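You operate a simulated robot arm through the tools that you are given. There is no shell and no other tool. Be economical: measure what you need, move in short steps, check, and stop when the job is done.

You are at the controls of a simulated robot arm. One attempt, no reset.

JOB
Give the teal and brown bottles 50 ml each from the filling machine.
Fine: one pull each with the slider on 50; end with the empty nest under the nozzle; the third stays empty.

Only the result counts: the job must be done as asked and must still hold three seconds after the hand-in. Knocking over, shifting, dropping, spilling or breaking anything else fails it.

ROBOT AND FRAMES
A 6-joint arm with a two-finger parallel gripper, fixed in place. Base frame: the origin is at the foot of the arm, x ahead of it, y to its left, z up; the work surface is at about z = 6. Units: mm, rad, N and s.
With the tool pointing down near the work surface it reaches from about 180 to 460 mm from the base axis. Its first joint turns from -1.222 to 1.222 rad. Payload 1.9 kg.
The TCP is the grasp point between the finger pads, 23 mm short of the fingertips. In the tool frame z runs along the fingers and y along their closing line. The gripper opens to 94 mm. The fingers are 38 mm wide and 10 mm thick; the gripper's body (54 by 96 mm) begins 39 mm behind the TCP.
Orientation is that of the tool frame in the base frame, as a unit quaternion [x, y, z, w]. With the fingers straight down and closing along the base's y, the tool's x points along the base's -x, its y along +y and its z along -z.

CONTROLS
- The arm moves only by the tool send_rows. Its argument "commands" is a list of rows, each a list of 3 entries, a list of its own where there are three numbers: the shift along the tool's x, y, z in units of 50 mm (1.0 is 50 mm), then the turn, a rotation vector about the tool's x, y, z in units of 5 degrees (1.0 is 5 degrees), then the gripper command, from -1 (fully open) to 1 (shut), values between in proportion. In form: [[[tx, ty, tz], [ax, ay, az], jaw], ...]. A call has 1 to 20 rows; each row shifts and turns the commanded pose from where the row before left it, along the tool's axes as they then stand. A call with a number of a shift or a turn outside -1 to 1 is refused whole. A row lasts 0.2 s, in which the tool goes at most 50 mm and 0.15 rad; a call with a longer step from one row to the next is refused whole, and so is a gripper value outside its range. Where a pose cannot be reached the arm comes as near as it can. A force on the tool above 40 N (or 10 N above the force at the start of the call, whichever is more), or a blocked arm, ends the call early, and 0.2 s more pass. Each finger travels about 108 mm/s and halts on what it meets, pressing with about 21 N; the grip force reading is that of the motor and also rises with nothing between the fingers. The clock runs only during rows and for 0.2 s after the last one: add rows that do not move to give the fingers time. It gives the time, the measured TCP pose, the force on the tool (base axes), the opening and the grip force at its end, in the units of the frame above (readings bear some noise), with the torque about the TCP (base axes, N m) and any sound that the robot's microphone picked up, and new pictures: "pictures" is both (left out), scene, wrist or none.
- Cameras (640 x 400 px; columns grow to the right, rows downward): "scene" is fixed at [64.5, 319.3, 445.1]; the picture's right is [-0.53, -0.85, 0.00], its down [-0.42, 0.26, -0.87] and it looks along [0.74, -0.46, -0.50] (base axes); focal length 214 px, centre (320, 200). "wrist" rides on the gripper at [86, 16, -75] in the tool frame; the picture's right is [-0.18, 0.98, 0.00], its down [-0.58, -0.11, -0.81] and it looks along [-0.79, -0.15, 0.59] (tool axes); focal length 243 px, centre (320, 200). There is no depth. A picture from a camera that has moved, and an enlarged one, comes with that camera's place and axes in the base frame and with its lens. The place of the scene camera against the robot may be out by one fixed shift of up to 25 mm in any direction.
- inspect(camera, box): a new picture of the part [left, top, right, bottom] of that camera's present view, enlarged. The clock stands still meanwhile.
- job_done(): hands the job in; it is judged then, once.

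Go step by step. Nothing tells you positions but the pictures and the camera data: compare them with the known pose of the tool, close in by small moves and look again before you grip or let go. The budget is 120 turns and 200 pictures, counting those below and the enlarged ones. Unless the task says otherwise, let go and move clear before handing in, and close with one line.

The tools are called after "Request:" as a command line: name --argument value ..., lists and objects as JSON in quotes. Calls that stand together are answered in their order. send_rows: Moves the arm, as the interface text tells. Its arguments: {"type":"object","properties":{"commands":{"type":"array","items":{"type":"array"}},"pictures":{"type":"string","enum":["both","scene","wrist","none"]}},"required":["commands"]} The other tools are called the same way: inspect (camera, box) takes an enlarged picture of a part of a camera's view; job_done () hands the job in.

At the start:

```text
clock: 0.0
position: [263.6, 57.6, 409.0]
orientation: [0.001, 1.0, 0.001, 0.0]
ft_force: [-1.1, 1.4, -1.2]
moment: [0.03, -0.02, 0.0]
opening: 94.3
finger_force: 0.0
```

scene: 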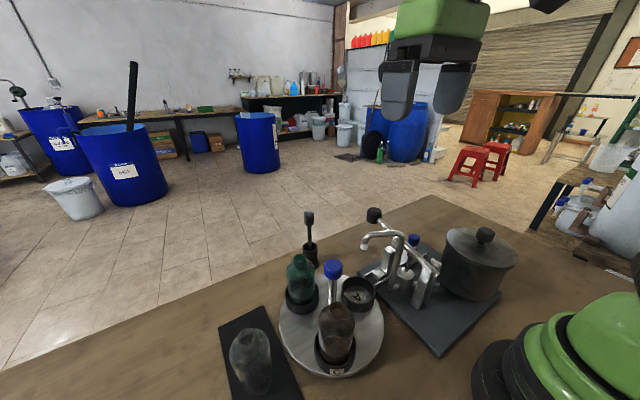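
wrist: 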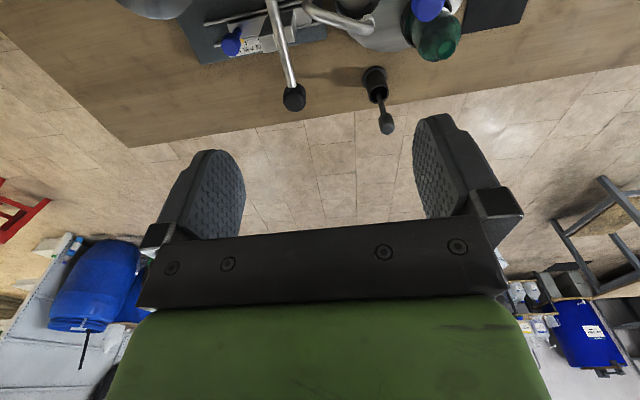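

I see a turntable with three nests (teal, brown bottles, one empty nest), a clear bottle on a mat, and a filling machine with a lever, spout and slider. I'll look closer first.

Request:
inspect --camera "scene" --box '[200, 190, 420, 400]'

Request:
inspect --camera "scene" --box '[340, 190, 540, 360]'

Request:
inspect --camera "wrist" --box '[180, 0, 500, 150]'

```text
1.90 times, centred on (310, 295) of scene
camera zoom: at [64.5, 319.3, 445.1], right [-0.53, -0.85, 0.0], down [-0.42, 0.26, -0.87], along [0.74, -0.46, -0.5], focal length 408 px, centre (339, 19)
```

zoom: 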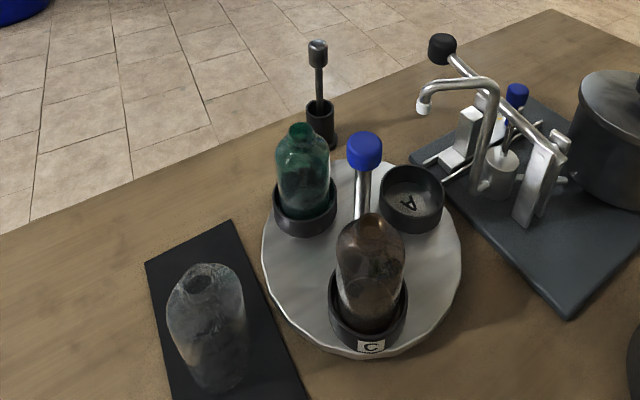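

```text
2.35 times, centred on (440, 275) of scene
camera zoom: at [64.5, 319.3, 445.1], right [-0.53, -0.85, 0.0], down [-0.42, 0.26, -0.87], along [0.74, -0.46, -0.5], focal length 505 px, centre (38, 24)
```

zoom: 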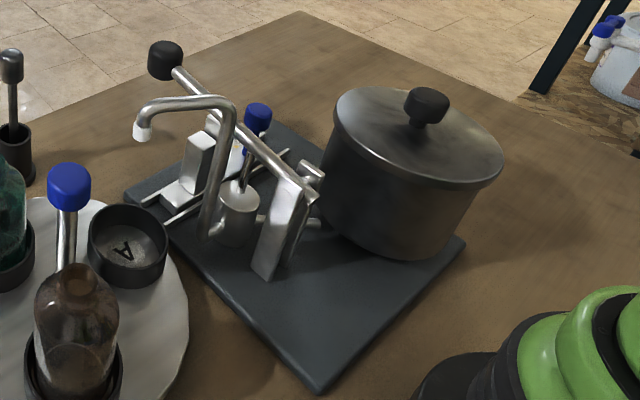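

```text
2.00 times, centred on (340, 75) of wrist
camera zoom: at [176.9, 72.5, 482.8], right [0.19, 0.98, 0.0], down [0.58, -0.11, 0.81], along [0.79, -0.15, -0.59], focal length 485 px, centre (280, 450)
```

zoom: 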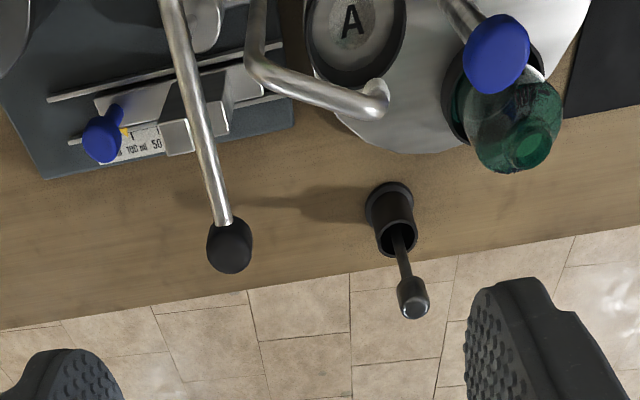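

The turntable sits near (260, 170) and the machine to its right. I'll tilt the wrist so its camera looks down on everything.

Request:
send_rows --commands '[[[0, 0, 0], [0, 1, 0], -1], [[0, 0, 0], [0, 1, 0], -1], [[0, 0, 0], [0, 1, 0], -1], [[0, 0, 0], [0, 1, 0], -1], [[0, 0, 0], [0, 1, 0], -1], [[0, 0, 0], [0, 1, 0], -1], [[0, 0, 0], [0, 0, 0], -1]]' --pictures "wrist"

```text
clock: 1.6
position: [244.3, 55.7, 376.5]
orientation: [0.001, 0.966, 0.001, -0.257]
ft_force: [-0.5, -0.5, -0.3]
moment: [0.0, -0.02, 0.01]
opening: 94.1
finger_force: 0.2
out of reach, approached as far as the arm can: row 4, 5, 6
camera wrist: at [207.2, 70.7, 483.0], right [0.16, 0.98, -0.09], down [0.91, -0.11, 0.41], along [0.39, -0.15, -0.91], focal length 243 px, centre (320, 200)
```

wrist: 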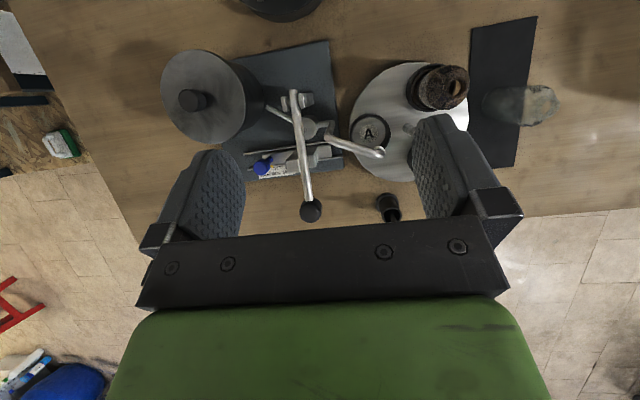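

Good overview; enlarge it for measurement.

Request:
inspect --camera "wrist" --box '[230, 50, 400, 230]'

Request:
inspect --camera "wrist" --box '[330, 40, 480, 210]'

```text
2.22 times, centred on (315, 140) of wrist
camera zoom: at [207.2, 70.7, 483.0], right [0.16, 0.98, -0.09], down [0.91, -0.11, 0.41], along [0.39, -0.15, -0.91], focal length 539 px, centre (331, 333)
```

zoom: 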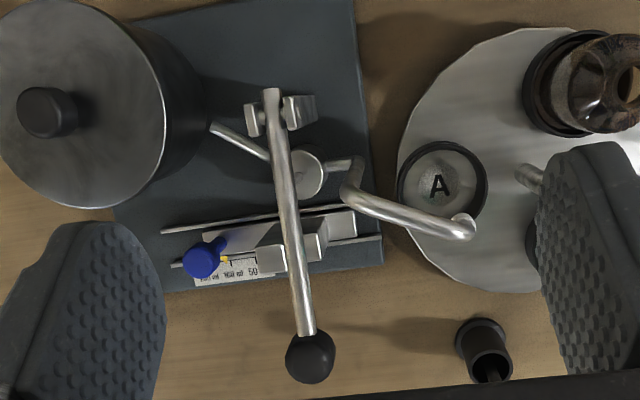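

```text
2.35 times, centred on (405, 125) of wrist
camera zoom: at [207.2, 70.7, 483.0], right [0.16, 0.98, -0.09], down [0.91, -0.11, 0.41], along [0.39, -0.15, -0.91], focal length 571 px, centre (120, 376)
```

zoom: 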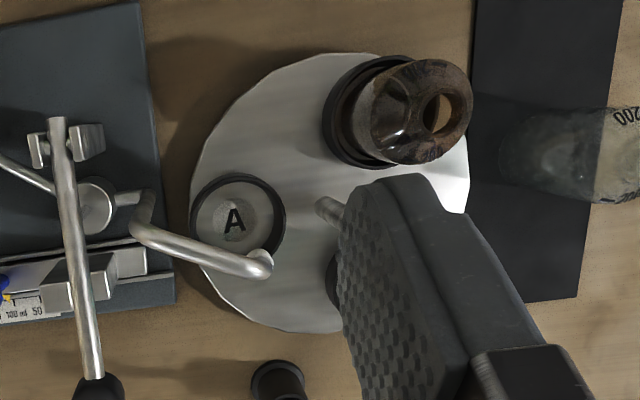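

Now a second view from a shifted place for triangulation.

Request:
send_rows --commands '[[[0, 1, 0], [0, 0, 0], -1], [[0, 1, 0], [0, 0, 0], -1], [[0, 0.6, 0], [0, 0, 0], -1], [[0, 0, 0], [0, 0, 0], -1]]' --pictures "wrist"

Request:
inspect --camera "wrist" --box '[120, 30, 320, 210]'

Request:
inspect --camera "wrist" --box '[240, 30, 440, 210]'

```text
clock: 2.6
position: [237.0, 183.3, 363.8]
orientation: [0.001, 0.966, 0.002, -0.257]
ft_force: [-1.3, 0.3, 0.2]
moment: [0.01, 0.02, 0.0]
opening: 94.0
finger_force: 0.1
out of reach, approached as far as the arm can: row 1, 2, 3
camera wrist: at [198.8, 198.5, 471.1], right [0.16, 0.98, -0.09], down [0.91, -0.11, 0.41], along [0.39, -0.15, -0.91], focal length 243 px, centre (320, 200)
```

wrist: 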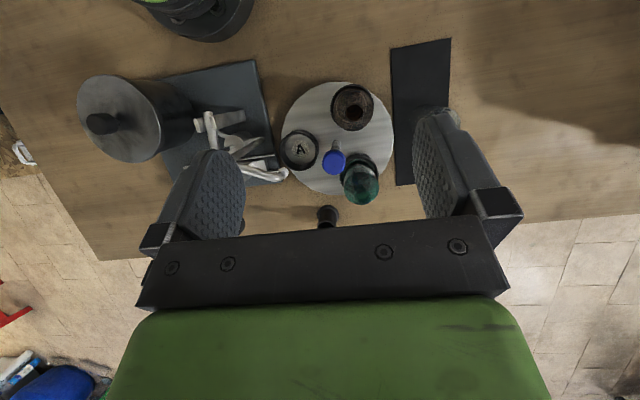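

```text
2.22 times, centred on (220, 120) of wrist
camera zoom: at [198.8, 198.5, 471.1], right [0.16, 0.98, -0.09], down [0.91, -0.11, 0.41], along [0.39, -0.15, -0.91], focal length 539 px, centre (542, 378)
```

zoom: 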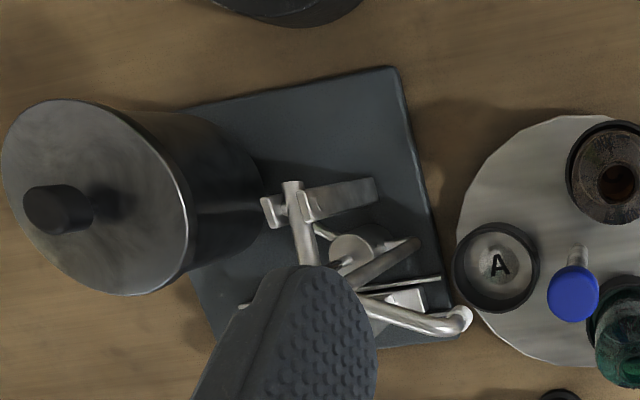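

```text
2.22 times, centred on (340, 120) of wrist
camera zoom: at [198.8, 198.5, 471.1], right [0.16, 0.98, -0.09], down [0.91, -0.11, 0.41], along [0.39, -0.15, -0.91], focal length 539 px, centre (276, 378)
```

zoom: 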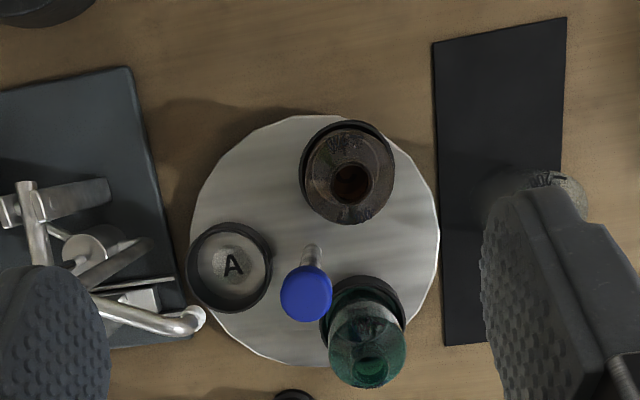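

Nest A appears to be right under the nozzle (about (284,107)), turntable centre about (276,176). Now a view from the right side for lever and slider.

Request:
send_rows --commands '[[[0, -1, 0], [0, 0, 0], -1], [[0, -1, 0], [0, 0, 0], -1], [[0, -1, 0], [0, 0, 0], -1], [[0, -1, 0], [0, 0, 0], -1], [[0, -1, 0], [0, 0, 0], -1], [[0, 0, 0], [0, 0, 0], -1]]' --pictures "wrist"

Request:
inspect --camera "wrist" --box '[290, 30, 490, 220]'

```text
clock: 4.0
position: [235.6, -68.6, 363.8]
orientation: [0.0, 0.966, 0.001, -0.257]
ft_force: [1.5, -0.4, 0.8]
moment: [0.0, 0.03, 0.0]
opening: 94.3
finger_force: 0.1
camera wrist: at [197.4, -52.4, 470.1], right [0.16, 0.98, -0.09], down [0.91, -0.11, 0.41], along [0.39, -0.15, -0.91], focal length 243 px, centre (320, 200)
```

wrist: 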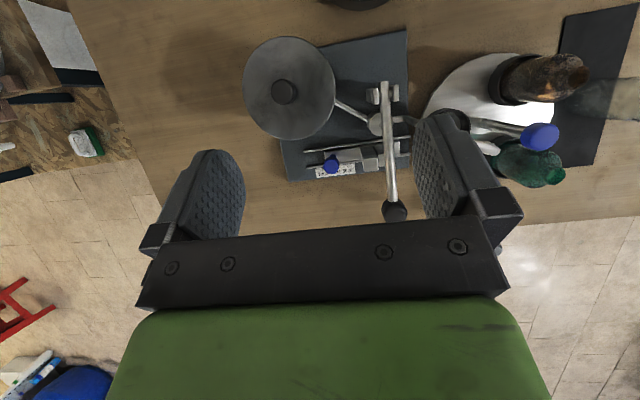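

```text
2.11 times, centred on (390, 125) of wrist
camera zoom: at [197.4, -52.4, 470.1], right [0.16, 0.98, -0.09], down [0.91, -0.11, 0.41], along [0.39, -0.15, -0.91], focal length 511 px, centre (173, 358)
```

zoom: 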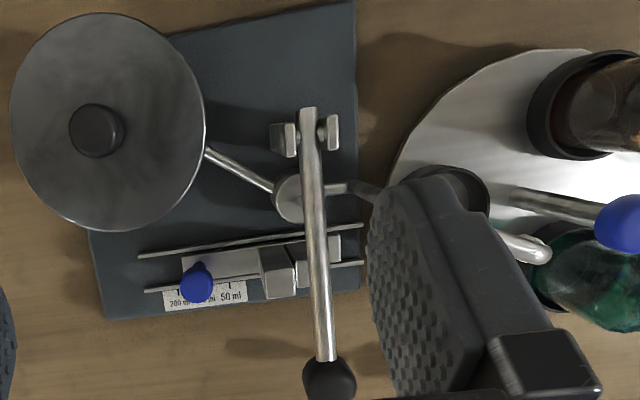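

Lever knob ≈ (365,-2,152), slider knob ≈ (305,-88,82), turntable knob ≈ (284,173,148). Look closer at the scale.

Request:
inspect --camera "wrist" --box '[330, 125, 426, 185]'

Request:
inspect --camera "scene" --box '[360, 200, 460, 310]'

Request:
inspect --camera "wrist" --box '[290, 140, 370, 190]'

```text
6.67 times, centred on (378, 155) of wrist
camera zoom: at [197.4, -52.4, 470.1], right [0.16, 0.98, -0.09], down [0.91, -0.11, 0.41], along [0.39, -0.15, -0.91], focal length 1618 px, centre (-67, 500)
```

zoom: 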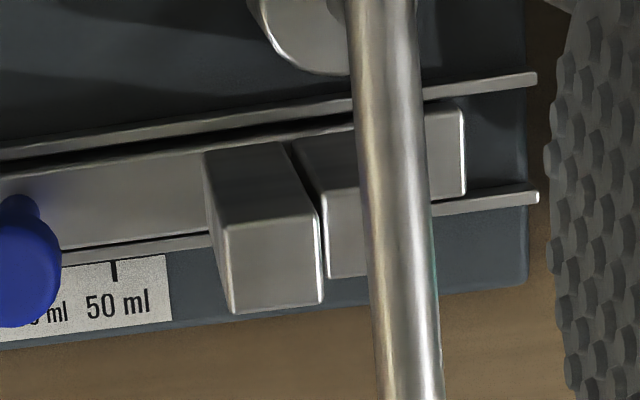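

```text
3.64 times, centred on (410, 255) of scene
camera zoom: at [64.5, 319.2, 445.1], right [-0.53, -0.85, 0.0], down [-0.42, 0.26, -0.87], along [0.74, -0.46, -0.5], focal length 780 px, centre (-7, 0)
```

zoom: 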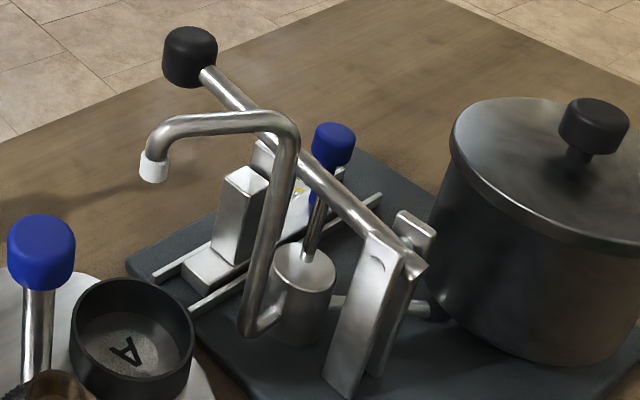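

```text
8.00 times, centred on (330, 165) of wrist
camera zoom: at [197.4, -52.4, 470.1], right [0.16, 0.98, -0.09], down [0.91, -0.11, 0.41], along [0.39, -0.15, -0.91], focal length 1941 px, centre (240, 480)
```

zoom: 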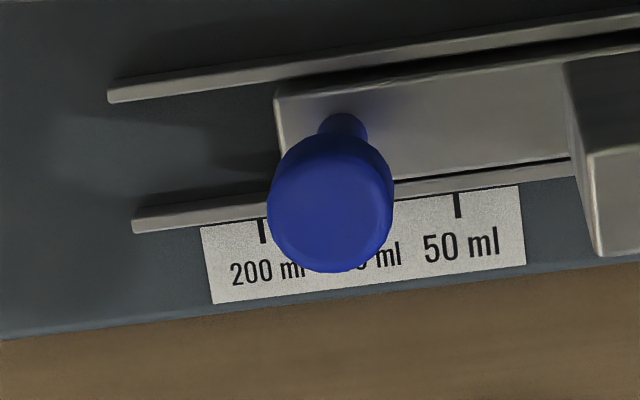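

The sled appears to be on 100, so it has to move about one tick (+y ≈ 22 mm). I go upright, close the fingers, and hover on the -y side of the blue slider knob.

Request:
send_rows --commands '[[[0, 0, 0], [0, -1, 0], 1], [[0, 0, 0], [0, -1, 0], 1], [[0, 0, 0], [0, -1, 0], 1], [[0, 0, 0], [0, -1, 0], 1], [[0, 0, 0], [0, -1, 0], 1], [[0, 0, 0], [0, -0.96, 0], 1], [[-0.35, -0.31, 0.8], [0, 0, 0], 1], [[-0.35, -0.31, 0.8], [0, 0, 0], 1], [[-0.35, -0.31, 0.8], [0, 0, 0], 1], [[-0.35, -0.31, 0.8], [0, 0, 0], 1], [[0, 0, 0], [0, 0, 0], 1]]'

```text
clock: 6.4
position: [304.4, -129.7, 203.0]
orientation: [0.001, 1.0, 0.001, 0.0]
ft_force: [-0.6, 0.4, 0.2]
moment: [-0.03, 0.0, 0.03]
opening: 0.0
finger_force: 21.1
camera wrist: at [219.0, -113.2, 277.5], right [0.19, 0.98, 0.0], down [0.58, -0.11, 0.81], along [0.79, -0.15, -0.59], focal length 243 px, centre (320, 200)
```

scene: 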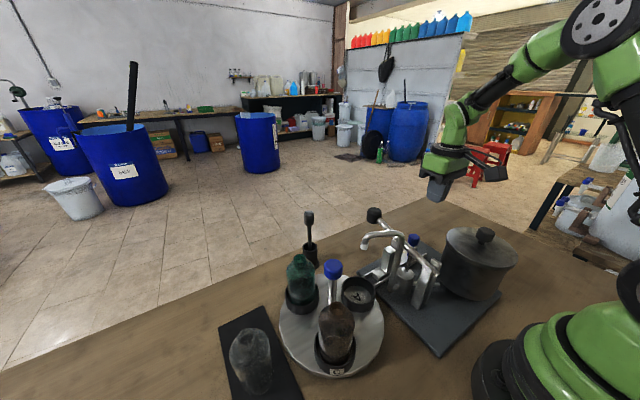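
wrist: 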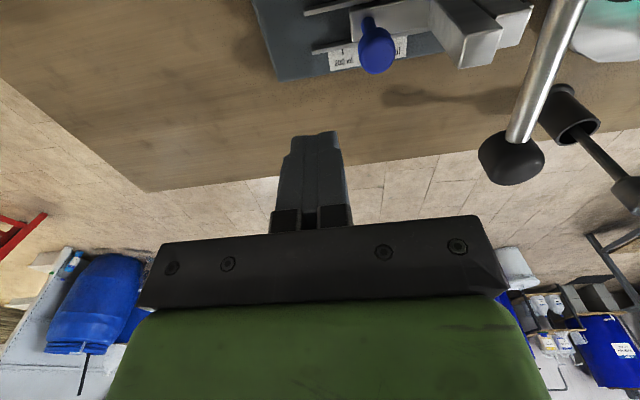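

Knob position confirmed (306,-88,82). Descend beside it.

Request:
send_rows --commands '[[[-0.04, 0, 0.8], [0, 0, 0], 1], [[0, 0, 0.8], [0, 0, 0], 1], [[0, 0, 0.7], [0, 0, 0], 1], [[0, 0.2, 0], [0, 0, 0], 1], [[0, 0, 0], [0, 0, 0], 1]]'

Request:
inspect --camera "wrist" --box '[260, 0, 500, 150]'

Request:
inspect --camera "scene" --box '[360, 190, 500, 300]'

```text
clock: 7.2
position: [308.8, -128.9, 98.9]
orientation: [0.003, 1.0, 0.001, 0.0]
ft_force: [18.1, 3.7, 22.2]
moment: [-0.01, 3.65, -0.64]
opening: 0.0
finger_force: 21.4
stopped in row 4: the force on the tool passed its limit at 86 N (the readings are from after the stop); the commanded pose is now the measured one
camera wrist: at [222.3, -112.4, 172.3], right [0.19, 0.98, 0.0], down [0.58, -0.11, 0.81], along [0.79, -0.15, -0.59], focal length 243 px, centre (320, 200)
```

scene: 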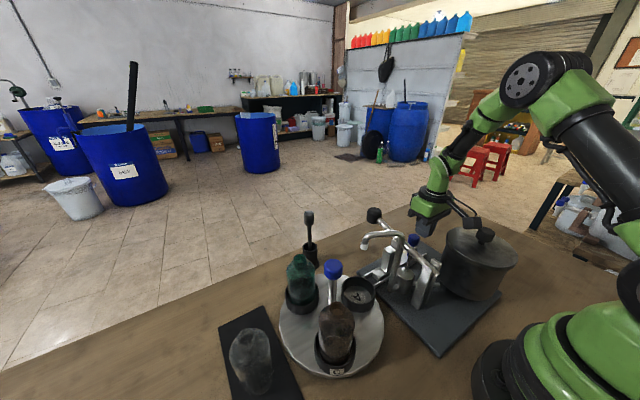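
wrist: 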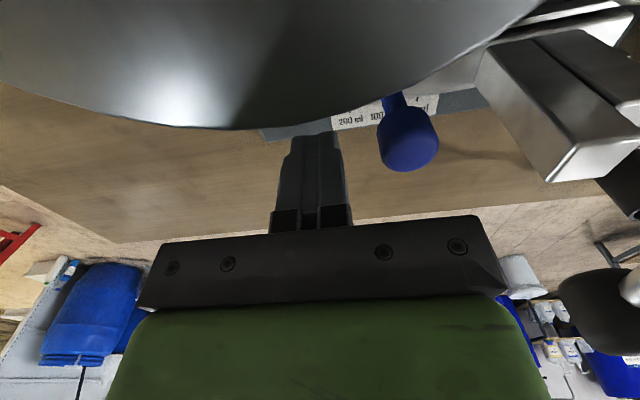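

```text
2.67 times, centred on (380, 75) of wrist
camera zoom: at [222.3, -112.4, 172.3], right [0.19, 0.98, 0.0], down [0.58, -0.11, 0.81], along [0.79, -0.15, -0.59], focal length 647 px, centre (160, 533)
```

zoom: 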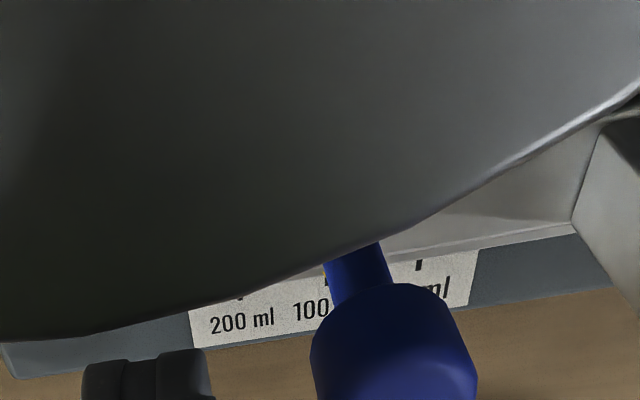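

```text
3.64 times, centred on (430, 245) of scene
camera zoom: at [64.5, 319.3, 445.1], right [-0.53, -0.85, 0.0], down [-0.42, 0.26, -0.87], along [0.74, -0.46, -0.5], focal length 780 px, centre (-80, 36)
```

zoom: 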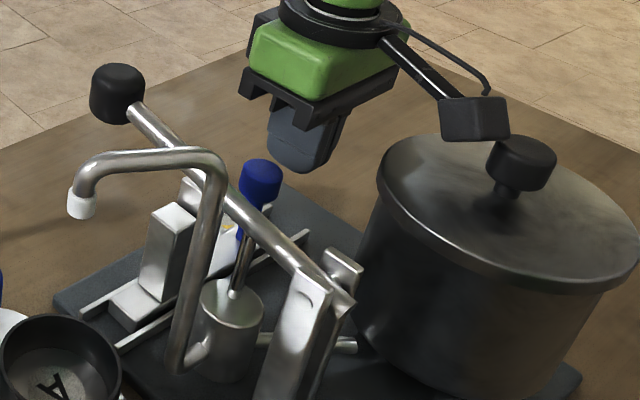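

The wrist camera is a physical body and has met the pot lid's knob. I back straight up at once, then re-plan with the gripper turned so the camera is elsewhere.

Request:
send_rows --commands '[[[-0.1, 0, -0.3], [0, 0, 0], 1], [[0, 0, -0.8], [0, 0, 0], 1], [[0, 0, -0.8], [0, 0, 0], 1], [[0, 0, 0], [0, 0, 0], 1]]'

Request:
inspect --camera "scene" --box '[340, 190, 540, 360]'

```text
clock: 8.2
position: [311.7, -128.9, 193.6]
orientation: [0.002, 1.0, 0.001, -0.001]
ft_force: [-0.3, 0.5, -0.5]
moment: [0.03, 0.04, -0.04]
opening: 0.0
finger_force: 20.9
camera wrist: at [225.5, -112.5, 267.2], right [0.19, 0.98, 0.0], down [0.58, -0.11, 0.8], along [0.79, -0.15, -0.59], focal length 243 px, centre (320, 200)
```

scene: 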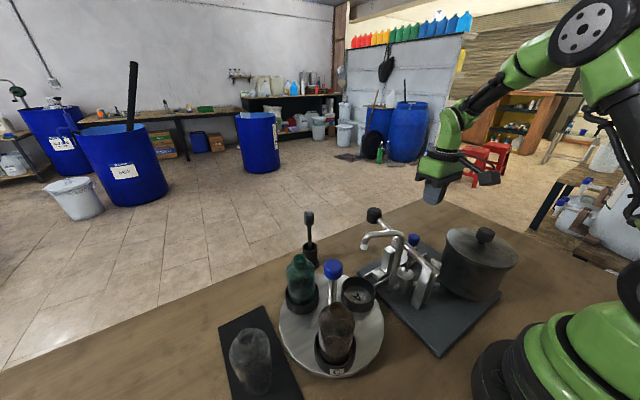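
wrist: 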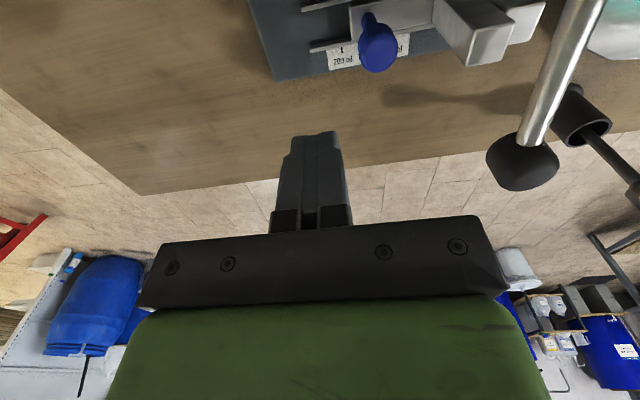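

```text
2.35 times, centred on (440, 275) of scene
camera zoom: at [64.5, 319.3, 445.1], right [-0.53, -0.85, 0.0], down [-0.42, 0.26, -0.87], along [0.74, -0.46, -0.5], focal length 505 px, centre (38, 24)
```

zoom: 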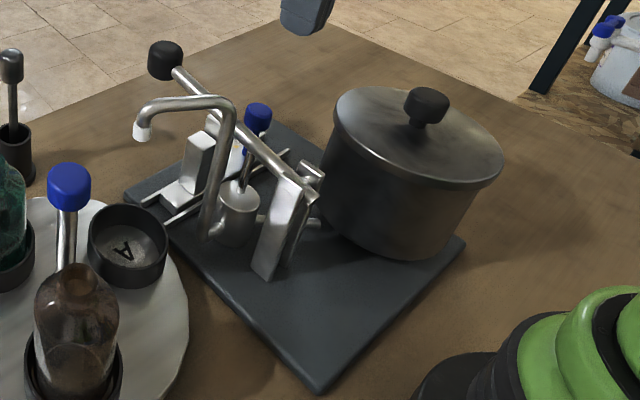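

The pot appears unmoved. I turn the gripper 90° so the camera hangs over the free -y side, and will then grip the slider knob with fingers closing along x.

Request:
send_rows --commands '[[[0, 0, -0.3], [0, 0, -1], -0.06], [[0, 0, -0.3], [0, 0, -1], -0.06], [[0, 0, 0], [0, 0, -1], -0.06], [[0, 0, 0], [0, 0, -1], -0.06], [[0, 0, 0], [0, 0, -1], -0.06], [[0, 0, 0], [0, 0, -1], -0.06], [[0, 0, 0], [0, 0, -1], -0.06], [[0, 0, 0], [0, 0, -1], -0.06], [[0, 0, 0], [0, 0, -1], -0.06], [[0, 0, 0], [0, 0, -1], -0.06], [[0, 0, 0], [0, 0, -1], -0.06], [[0, 0, 0], [0, 0, -1], -0.06], [[0, 0, 0], [0, 0, -1], -0.06], [[0, 0, 0], [0, 0, -1], -0.06], [[0, 0, 0], [0, 0, -1], -0.06], [[0, 0, 0], [0, 0, -1], -0.06], [[0, 0, 0], [0, 0, -1], -0.06], [[0, 0, 0], [0, 0, -1], -0.06], [[0, 0, 0], [0, 0, 0], -0.06]]'

```text
clock: 12.2
position: [311.8, -129.9, 221.2]
orientation: [-0.706, 0.708, 0.001, -0.001]
ft_force: [0.7, -1.5, 0.7]
moment: [-0.02, -0.01, -0.01]
opening: 49.9
finger_force: 0.1
camera wrist: at [296.7, -216.6, 295.7], right [-0.98, 0.19, 0.0], down [0.11, 0.58, 0.81], along [0.15, 0.79, -0.59], focal length 243 px, centre (320, 200)
```

scene: 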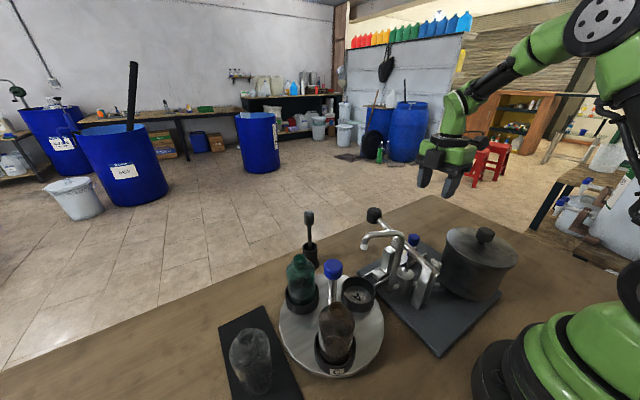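
wrist: 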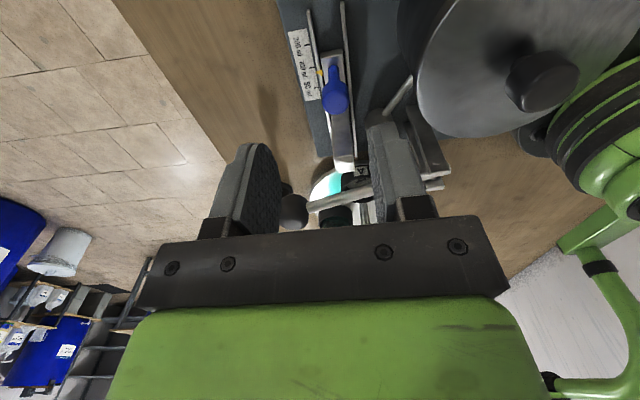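

Clear view of the slider and scale. Move over the knob, half way down.

Request:
send_rows --commands '[[[-0.82, 0.116, 0], [0, 0, 0], -0.06], [[0, 0, 0.9], [0, 0, 0], -0.06], [[0, 0, 0.9], [0, 0, 0], -0.06], [[0, 0, 0], [0, 0, 0], -0.06]]'

Request:
inspect --camera "scene" --box '[360, 190, 500, 300]'

```text
clock: 13.2
position: [306.8, -86.9, 131.6]
orientation: [-0.706, 0.708, 0.002, 0.0]
ft_force: [-0.8, -0.4, -0.4]
moment: [-0.01, -0.01, -0.02]
opening: 50.0
finger_force: 0.1
camera wrist: at [290.4, -175.4, 205.2], right [-0.98, 0.19, 0.0], down [0.12, 0.58, 0.81], along [0.15, 0.79, -0.59], focal length 243 px, centre (320, 200)
```

scene: 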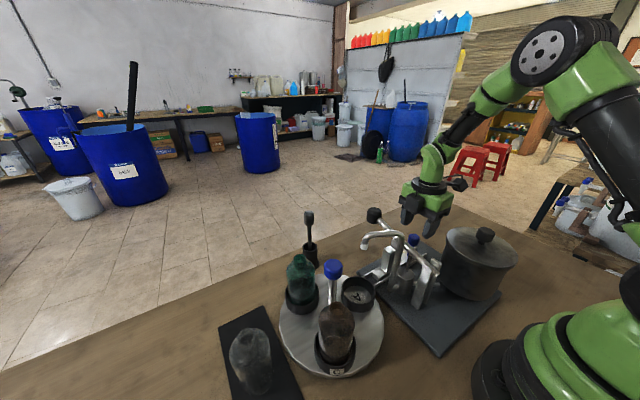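
wrist: 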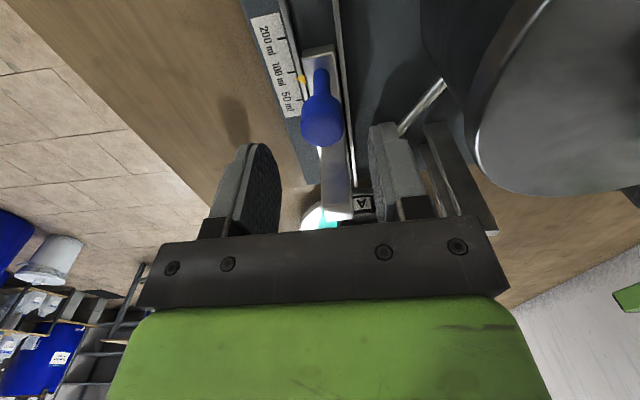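

```text
3.64 times, centred on (430, 245) of scene
camera zoom: at [64.5, 319.3, 445.1], right [-0.53, -0.85, 0.0], down [-0.42, 0.26, -0.87], along [0.74, -0.46, -0.5], focal length 780 px, centre (-80, 36)
```

zoom: 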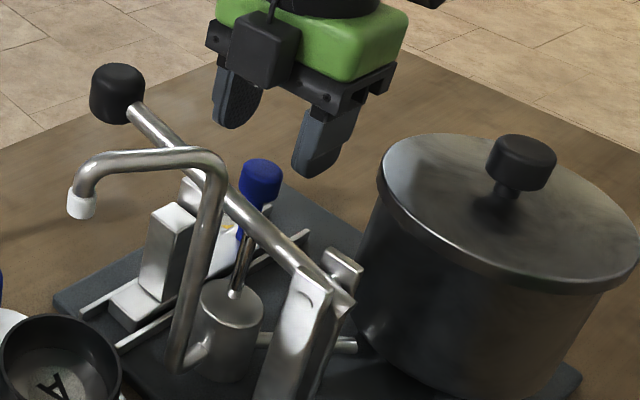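

Knob aligned at about (306,-87). Read the pointer closely before gripping.

Request:
inspect --camera "wrist" --box '[230, 0, 360, 130]'

Request:
send_rows --commands '[[[0, 0, 0.5], [0, 0, 0], -0.06], [[0, 0, 0.4], [0, 0, 0], -0.06], [[0, 0, 0], [0, 0, 0], 1], [[0, 0, 0], [0, 0, 0], 1], [[0, 0, 0], [0, 0, 0], 1]]'

Request:
inspect --camera "wrist" --box '[230, 0, 400, 210]'

```text
3.08 times, centred on (295, 65) of wrist
camera zoom: at [290.4, -175.4, 205.2], right [-0.98, 0.19, 0.0], down [0.12, 0.58, 0.81], along [0.15, 0.79, -0.59], focal length 746 px, centre (397, 615)
```

zoom: 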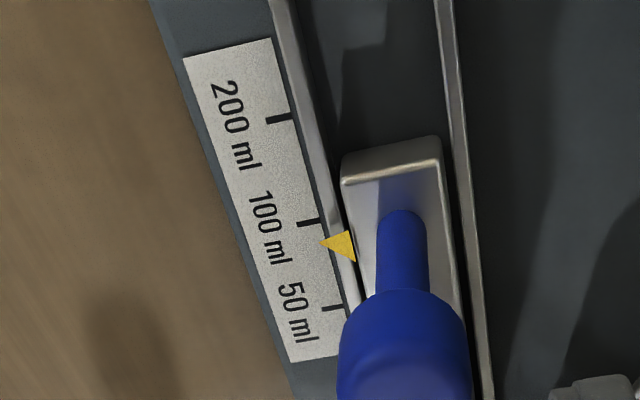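

```text
clock: 14.4
position: [304.8, -88.7, 87.0]
orientation: [-0.705, 0.709, 0.003, -0.001]
ft_force: [-11.6, -0.3, 7.9]
moment: [-0.19, -0.41, -0.01]
opening: 25.8
finger_force: 44.8
camera wrist: at [289.3, -175.4, 160.5], right [-0.98, 0.19, 0.01], down [0.12, 0.58, 0.81], along [0.15, 0.79, -0.59], focal length 243 px, centre (320, 200)
```

scene: 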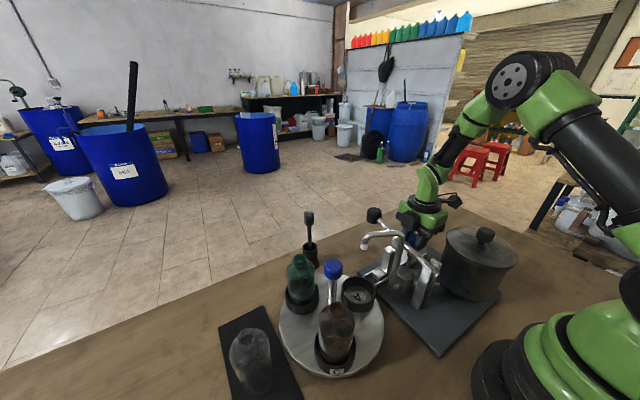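
wrist: 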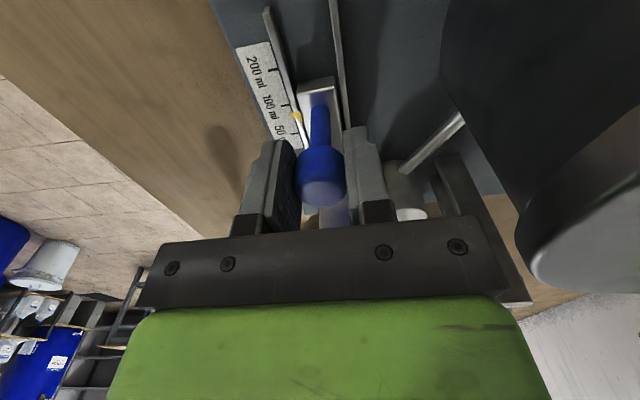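

```text
1.90 times, centred on (315, 105) of wrist
camera zoom: at [289.3, -175.4, 160.5], right [-0.98, 0.19, 0.01], down [0.12, 0.58, 0.81], along [0.15, 0.79, -0.59], focal length 462 px, centre (330, 381)
```

zoom: 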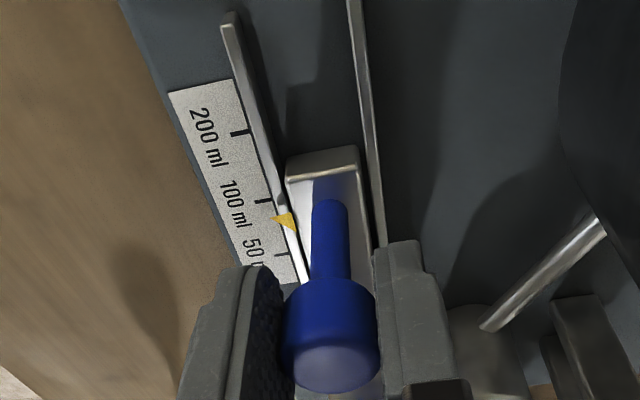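

The slider is gripped (opening 25.8) with pointer on 100; tick spacing is about 23.5 mm. Slide +y.

Request:
send_rows --commands '[[[-0.13, 0, 0], [0, 0, 0], 1], [[-0.13, 0, 0], [0, 0, 0], 1], [[-0.12, 0, 0], [0, 0, 0], 1], [[0, 0, 0], [0, 0, 0], 1], [[0, 0, 0], [0, 0, 0], 1]]' --pictures "wrist"

Request:
inspect --camera "wrist" --box '[230, 0, 400, 210]'

```text
clock: 15.6
position: [305.4, -70.1, 86.9]
orientation: [-0.705, 0.709, 0.004, -0.001]
ft_force: [-28.0, 2.8, 5.2]
moment: [-0.29, -0.22, 0.24]
opening: 25.7
finger_force: 45.0
camera wrist: at [289.6, -156.0, 160.5], right [-0.98, 0.19, 0.01], down [0.12, 0.58, 0.81], along [0.15, 0.79, -0.59], focal length 243 px, centre (320, 200)
```

wrist: 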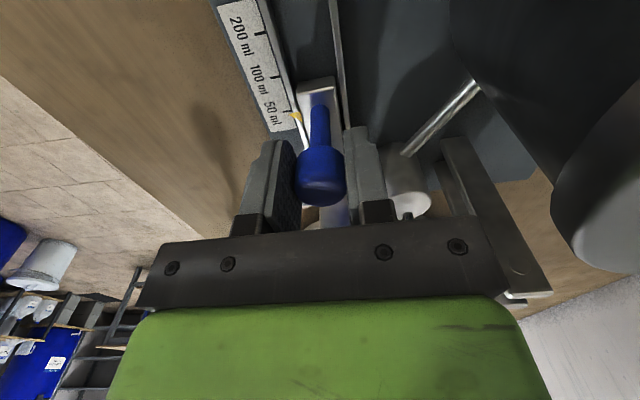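

```text
1.90 times, centred on (315, 105) of wrist
camera zoom: at [289.6, -156.0, 160.5], right [-0.98, 0.19, 0.01], down [0.12, 0.58, 0.81], along [0.15, 0.79, -0.59], focal length 462 px, centre (330, 381)
```

zoom: 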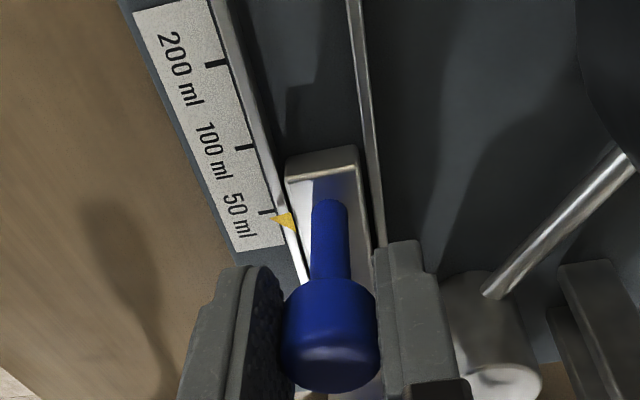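

Short by roughly 4 mm allowing for parallax. Complete the slide, release and rise for a parallax-free look.

Request:
send_rows --commands '[[[-0.085, 0, 0], [0, 0, 0], 1], [[0, 0, 0], [0, 0, 0], 1], [[0, 0, 0], [0, 0, 0], -0.06], [[0, 0, 0], [0, 0, 0], -0.06], [[0, 0, -0.8], [0, 0, 0], -0.06], [[0, 0, -0.8], [0, 0, 0], -0.06], [[0.6, 0, -0.8], [0, 0, 0], -0.06], [[0.6, 0, -0.8], [0, 0, 0], -0.06], [[0, 0, 0], [0, 0, 0], -0.06]]'

Request:
inspect --camera "wrist" --box '[270, 20, 370, 170]'

```text
clock: 17.6
position: [305.8, -125.3, 248.0]
orientation: [-0.706, 0.708, 0.002, -0.001]
ft_force: [0.4, -0.5, 0.2]
moment: [0.0, 0.02, 0.0]
opening: 50.1
finger_force: 0.1
camera wrist: at [290.7, -212.6, 322.2], right [-0.98, 0.19, 0.0], down [0.11, 0.58, 0.81], along [0.15, 0.79, -0.59], focal length 243 px, centre (320, 200)
```

scene: 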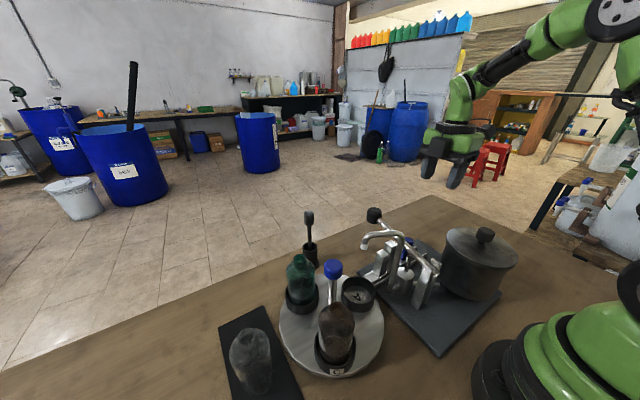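
wrist: 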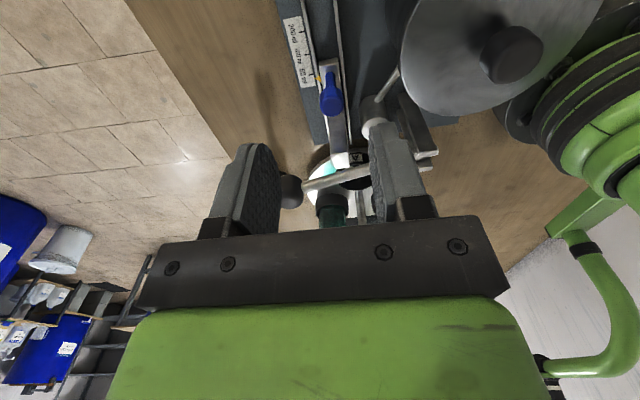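

```text
2.67 times, centred on (320, 95) of wrist
camera zoom: at [290.7, -212.6, 322.2], right [-0.98, 0.19, 0.0], down [0.11, 0.58, 0.81], along [0.15, 0.79, -0.59], focal length 647 px, centre (320, 480)
```

zoom: 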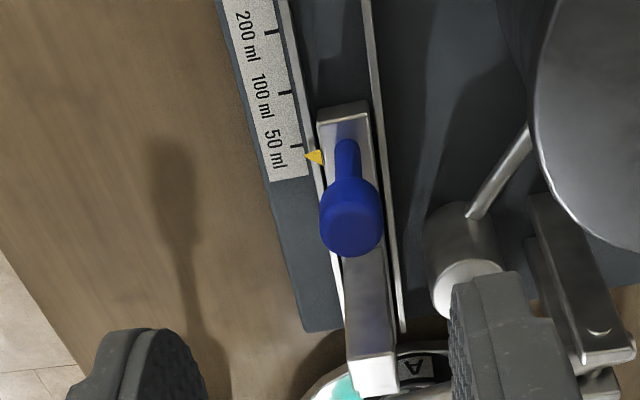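

Looks about right, but I want a view straight from above the scale to judge.

Request:
send_rows --commands '[[[-0.6, 0, -0.6], [0, 0, 0], -0.06], [[-0.6, 0, -0.6], [0, 0, 0], -0.06], [[-0.7, 0, 0], [0, 0, 0], -0.06], [[0, 0, 0], [0, 1, 0], -0.06], [[0, 0, 0], [0, 1, 0], -0.06], [[0, 0, 0], [0, 1, 0], -0.06], [[0, 0, 0], [0, 1, 0], -0.06], [[0, 0, 0], [0, 1, 0], -0.06], [[0, 0, 0], [0, 1, 0], -0.06], [[0, 0, 0], [0, 0, 0], -0.06]]' --pictures "wrist"

Request:
inspect --camera "wrist" --box '[260, 30, 370, 140]'

```text
clock: 19.8
position: [306.9, -29.8, 307.1]
orientation: [-0.681, 0.685, -0.181, -0.184]
ft_force: [-0.1, 0.5, 0.1]
moment: [0.03, -0.03, 0.01]
opening: 50.0
finger_force: 0.1
camera wrist: at [291.6, -68.0, 414.4], right [-0.98, 0.16, -0.09], down [0.11, 0.91, 0.41], along [0.15, 0.39, -0.91], focal length 243 px, centre (320, 200)
```

wrist: 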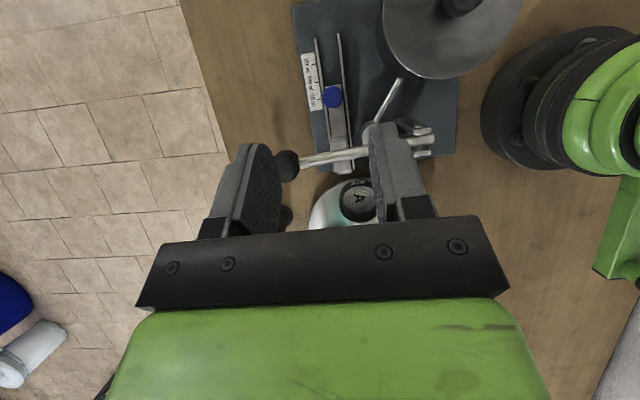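

```text
3.64 times, centred on (315, 85) of wrist
camera zoom: at [291.6, -68.0, 414.4], right [-0.98, 0.16, -0.09], down [0.11, 0.91, 0.41], along [0.15, 0.39, -0.91], focal length 882 px, centre (338, 618)
```

zoom: 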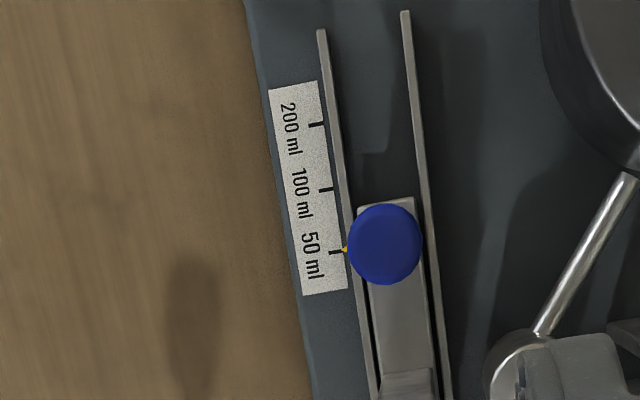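

The pointer is right on the 50 tick. Next, go upright, turn back and move above the turntable knob.

Request:
send_rows --commands '[[[0, 0, 0], [0, -1, 0], -0.06], [[0, 0, 0], [0, -1, 0], -0.06], [[0, 0, 0], [0, -1, 0], -0.06], [[0, 0, 0], [0, -1, 0], -0.06], [[0, 0, 0], [0, -1, 0], -0.06], [[0, 0, 0], [0, -1, 0], -0.06], [[0, 0, 0], [0, 0, 1], -0.06], [[0, 0, 0], [0, 0, 1], -0.06], [[0, 0, 0], [0, 0, 1], -0.06], [[0, 0, 0], [0, 0, 1], -0.06], [[0, 0, 0], [0, 0, 1], -0.06], [[0, 0, 0], [0, 0, 1], -0.06], [[0, 0, 0], [0, 0, 1], -0.06], [[0, 0, 0], [0, 0, 1], -0.06], [[0, 0, 0], [0, 0, 1], -0.06], [[0, 0, 0], [0, 0, 1], -0.06], [[0, 0, 0], [0, 0, 1], -0.06], [[0, 0, 0], [0, 0, 1], -0.06], [[0, 0, 0], [0, 0, 1], -0.06], [[0, 0, 0], [0, 0, 1], -0.06]]' --pictures "none"

Request:
send_rows --commands '[[[0, 0, 0], [0, 0, 1], -0.06], [[0, 0, 0], [0, 0, 1], -0.06], [[0, 0, 0], [0, 0, 1], -0.06], [[0, 0, 0], [0, 0, 1], -0.06], [[0.09, 0.81, 0], [0, 0, 0], -0.06], [[0.09, 0.81, 0], [0, 0, 0], -0.06], [[0.09, 0.81, 0], [0, 0, 0], -0.06], [[0.09, 0.81, 0], [0, 0, 0], -0.06], [[0.09, 0.81, 0], [0, 0, 0], -0.06], [[0, 0, 0.65], [0, 0, 0], -0.06], [[0, 0, 0.65], [0, 0, 0], -0.06], [[0, 0, 0], [0, 0, 0], -0.06]]'

Request:
inspect --camera "wrist" --box '[220, 0, 440, 150]'

```text
clock: 24.0
position: [308.4, -30.0, 308.8]
orientation: [-0.17, 0.985, 0.002, -0.001]
ft_force: [-0.3, 0.0, 0.1]
moment: [-0.01, 0.0, 0.01]
opening: 49.8
finger_force: 0.0
```

```text
clock: 26.6
position: [284.9, 173.5, 242.4]
orientation: [0.002, 1.0, 0.002, -0.002]
ft_force: [-0.9, 0.3, 0.4]
moment: [-0.04, 0.02, 0.0]
opening: 49.5
finger_force: 0.1
camera wrist: at [199.1, 188.5, 317.2], right [0.19, 0.98, 0.0], down [0.58, -0.11, 0.8], along [0.79, -0.15, -0.59], focal length 243 px, centre (320, 200)
```

scene: 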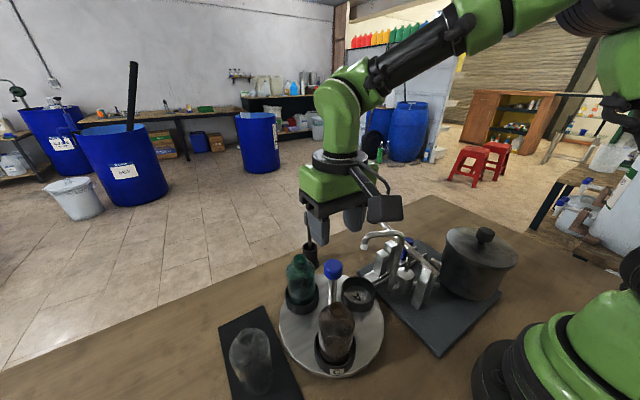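
wrist: 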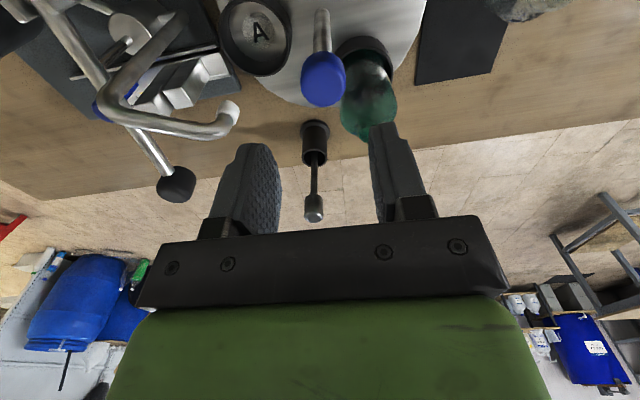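

```text
2.67 times, centred on (330, 75) of wrist
camera zoom: at [199.1, 188.5, 317.2], right [0.19, 0.98, 0.0], down [0.58, -0.11, 0.8], along [0.79, -0.15, -0.59], focal length 647 px, centre (293, 533)
```

zoom: 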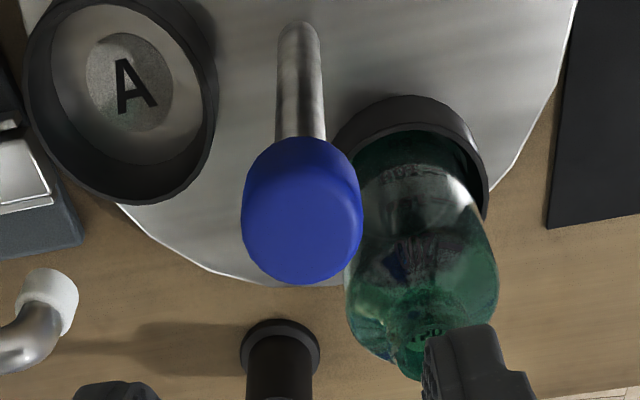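

Knob is at (285,174), 32 mm wide, and I'm centred over it. Descend and grip.

Request:
send_rows --commands '[[[0, 0, 0.9], [0, 0, 0], -0.06], [[0, 0, 0.8], [0, 0, 0], -0.06], [[0, 0, 0], [0, 0, 0], -0.06], [[0, 0, 0], [0, 0, 0], 1], [[0, 0, 0], [0, 0, 0], 1], [[0, 0, 0], [0, 0, 0], 1]]'

Request:
inspect --camera "scene" --box '[260, 170, 440, 360]'

```text
clock: 27.8
position: [286.2, 174.6, 158.2]
orientation: [0.001, 1.0, 0.003, -0.002]
ft_force: [1.6, 1.5, 0.1]
moment: [-0.55, 0.38, -0.04]
opening: 32.0
finger_force: 45.4
stopped in row 6: the force on the tool passed its limit at 42 N (the readings are from after the stop); the commanded pose is now the measured one
camera wrist: at [199.2, 190.4, 232.1], right [0.19, 0.98, 0.01], down [0.58, -0.12, 0.8], along [0.79, -0.15, -0.59], focal length 243 px, centre (320, 200)
```

scene: 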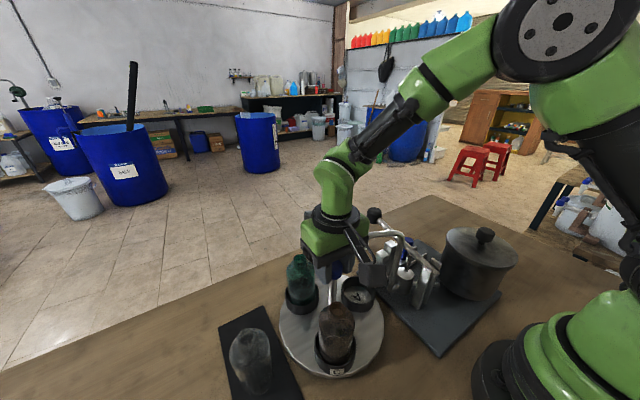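
wrist: 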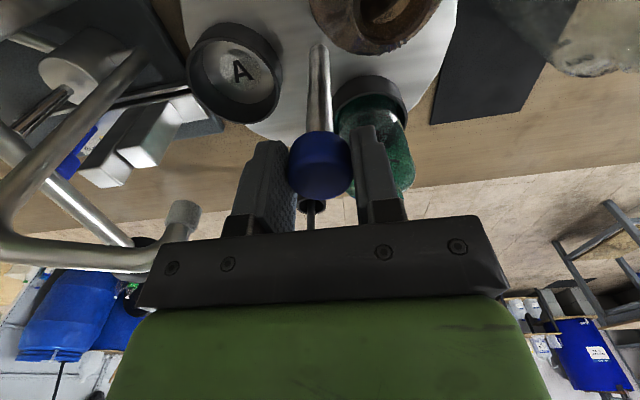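

```text
2.11 times, centred on (350, 265) of scene
camera zoom: at [64.5, 319.2, 445.1], right [-0.53, -0.85, 0.0], down [-0.42, 0.26, -0.87], along [0.74, -0.46, -0.5], focal length 452 px, centre (257, 63)
```

zoom: 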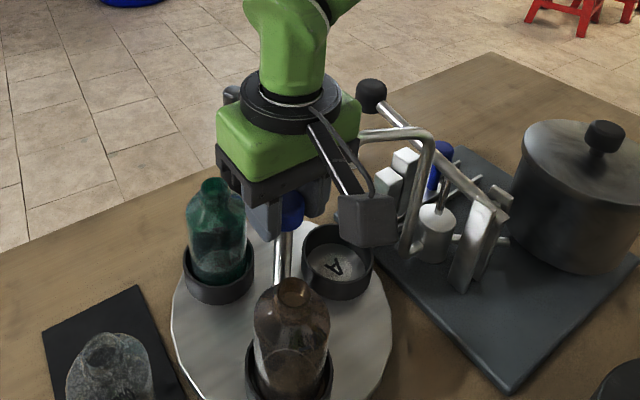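

Gripped (32 mm). Turn it clockwise by 30° as a first test.

Request:
send_rows --commands '[[[0, 0, 0], [0, 0, 0.6], 1], [[0, 0, 0], [0, 0, 0.9], 1], [[0, 0, 0], [0, 0, 0.9], 1], [[0, 0, 0], [0, 0, 0.9], 1], [[0, 0, 0], [0, 0, 0.9], 1], [[0, 0, 0], [0, 0, 0.9], 1], [[0, 0, 0], [0, 0, 0.9], 1], [[0, 0, 0], [0, 0, 0], 1]]'

```text
clock: 29.6
position: [285.9, 175.4, 158.0]
orientation: [0.262, 0.965, 0.004, -0.002]
ft_force: [5.6, 4.7, -4.3]
moment: [-0.35, 0.32, -0.03]
opening: 31.6
finger_force: 44.5
camera wrist: at [219.1, 231.6, 232.3], right [0.65, 0.76, 0.0], down [0.45, -0.39, 0.8], along [0.61, -0.52, -0.6], focal length 243 px, centre (320, 200)
```

scene: 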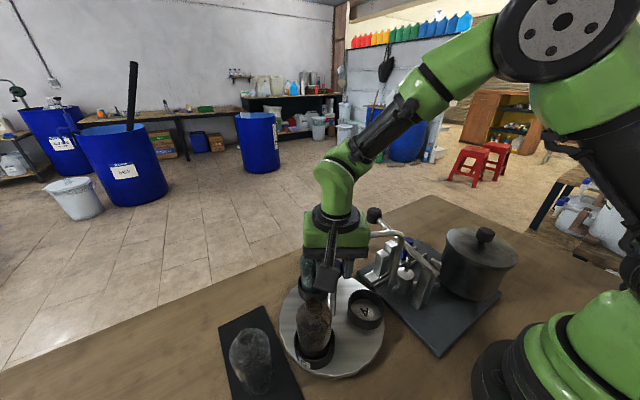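
wrist: 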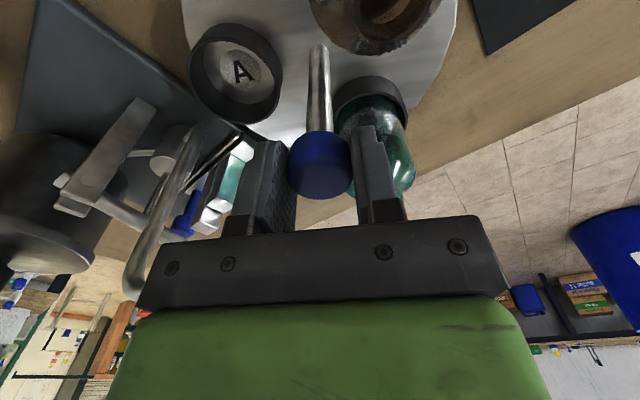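

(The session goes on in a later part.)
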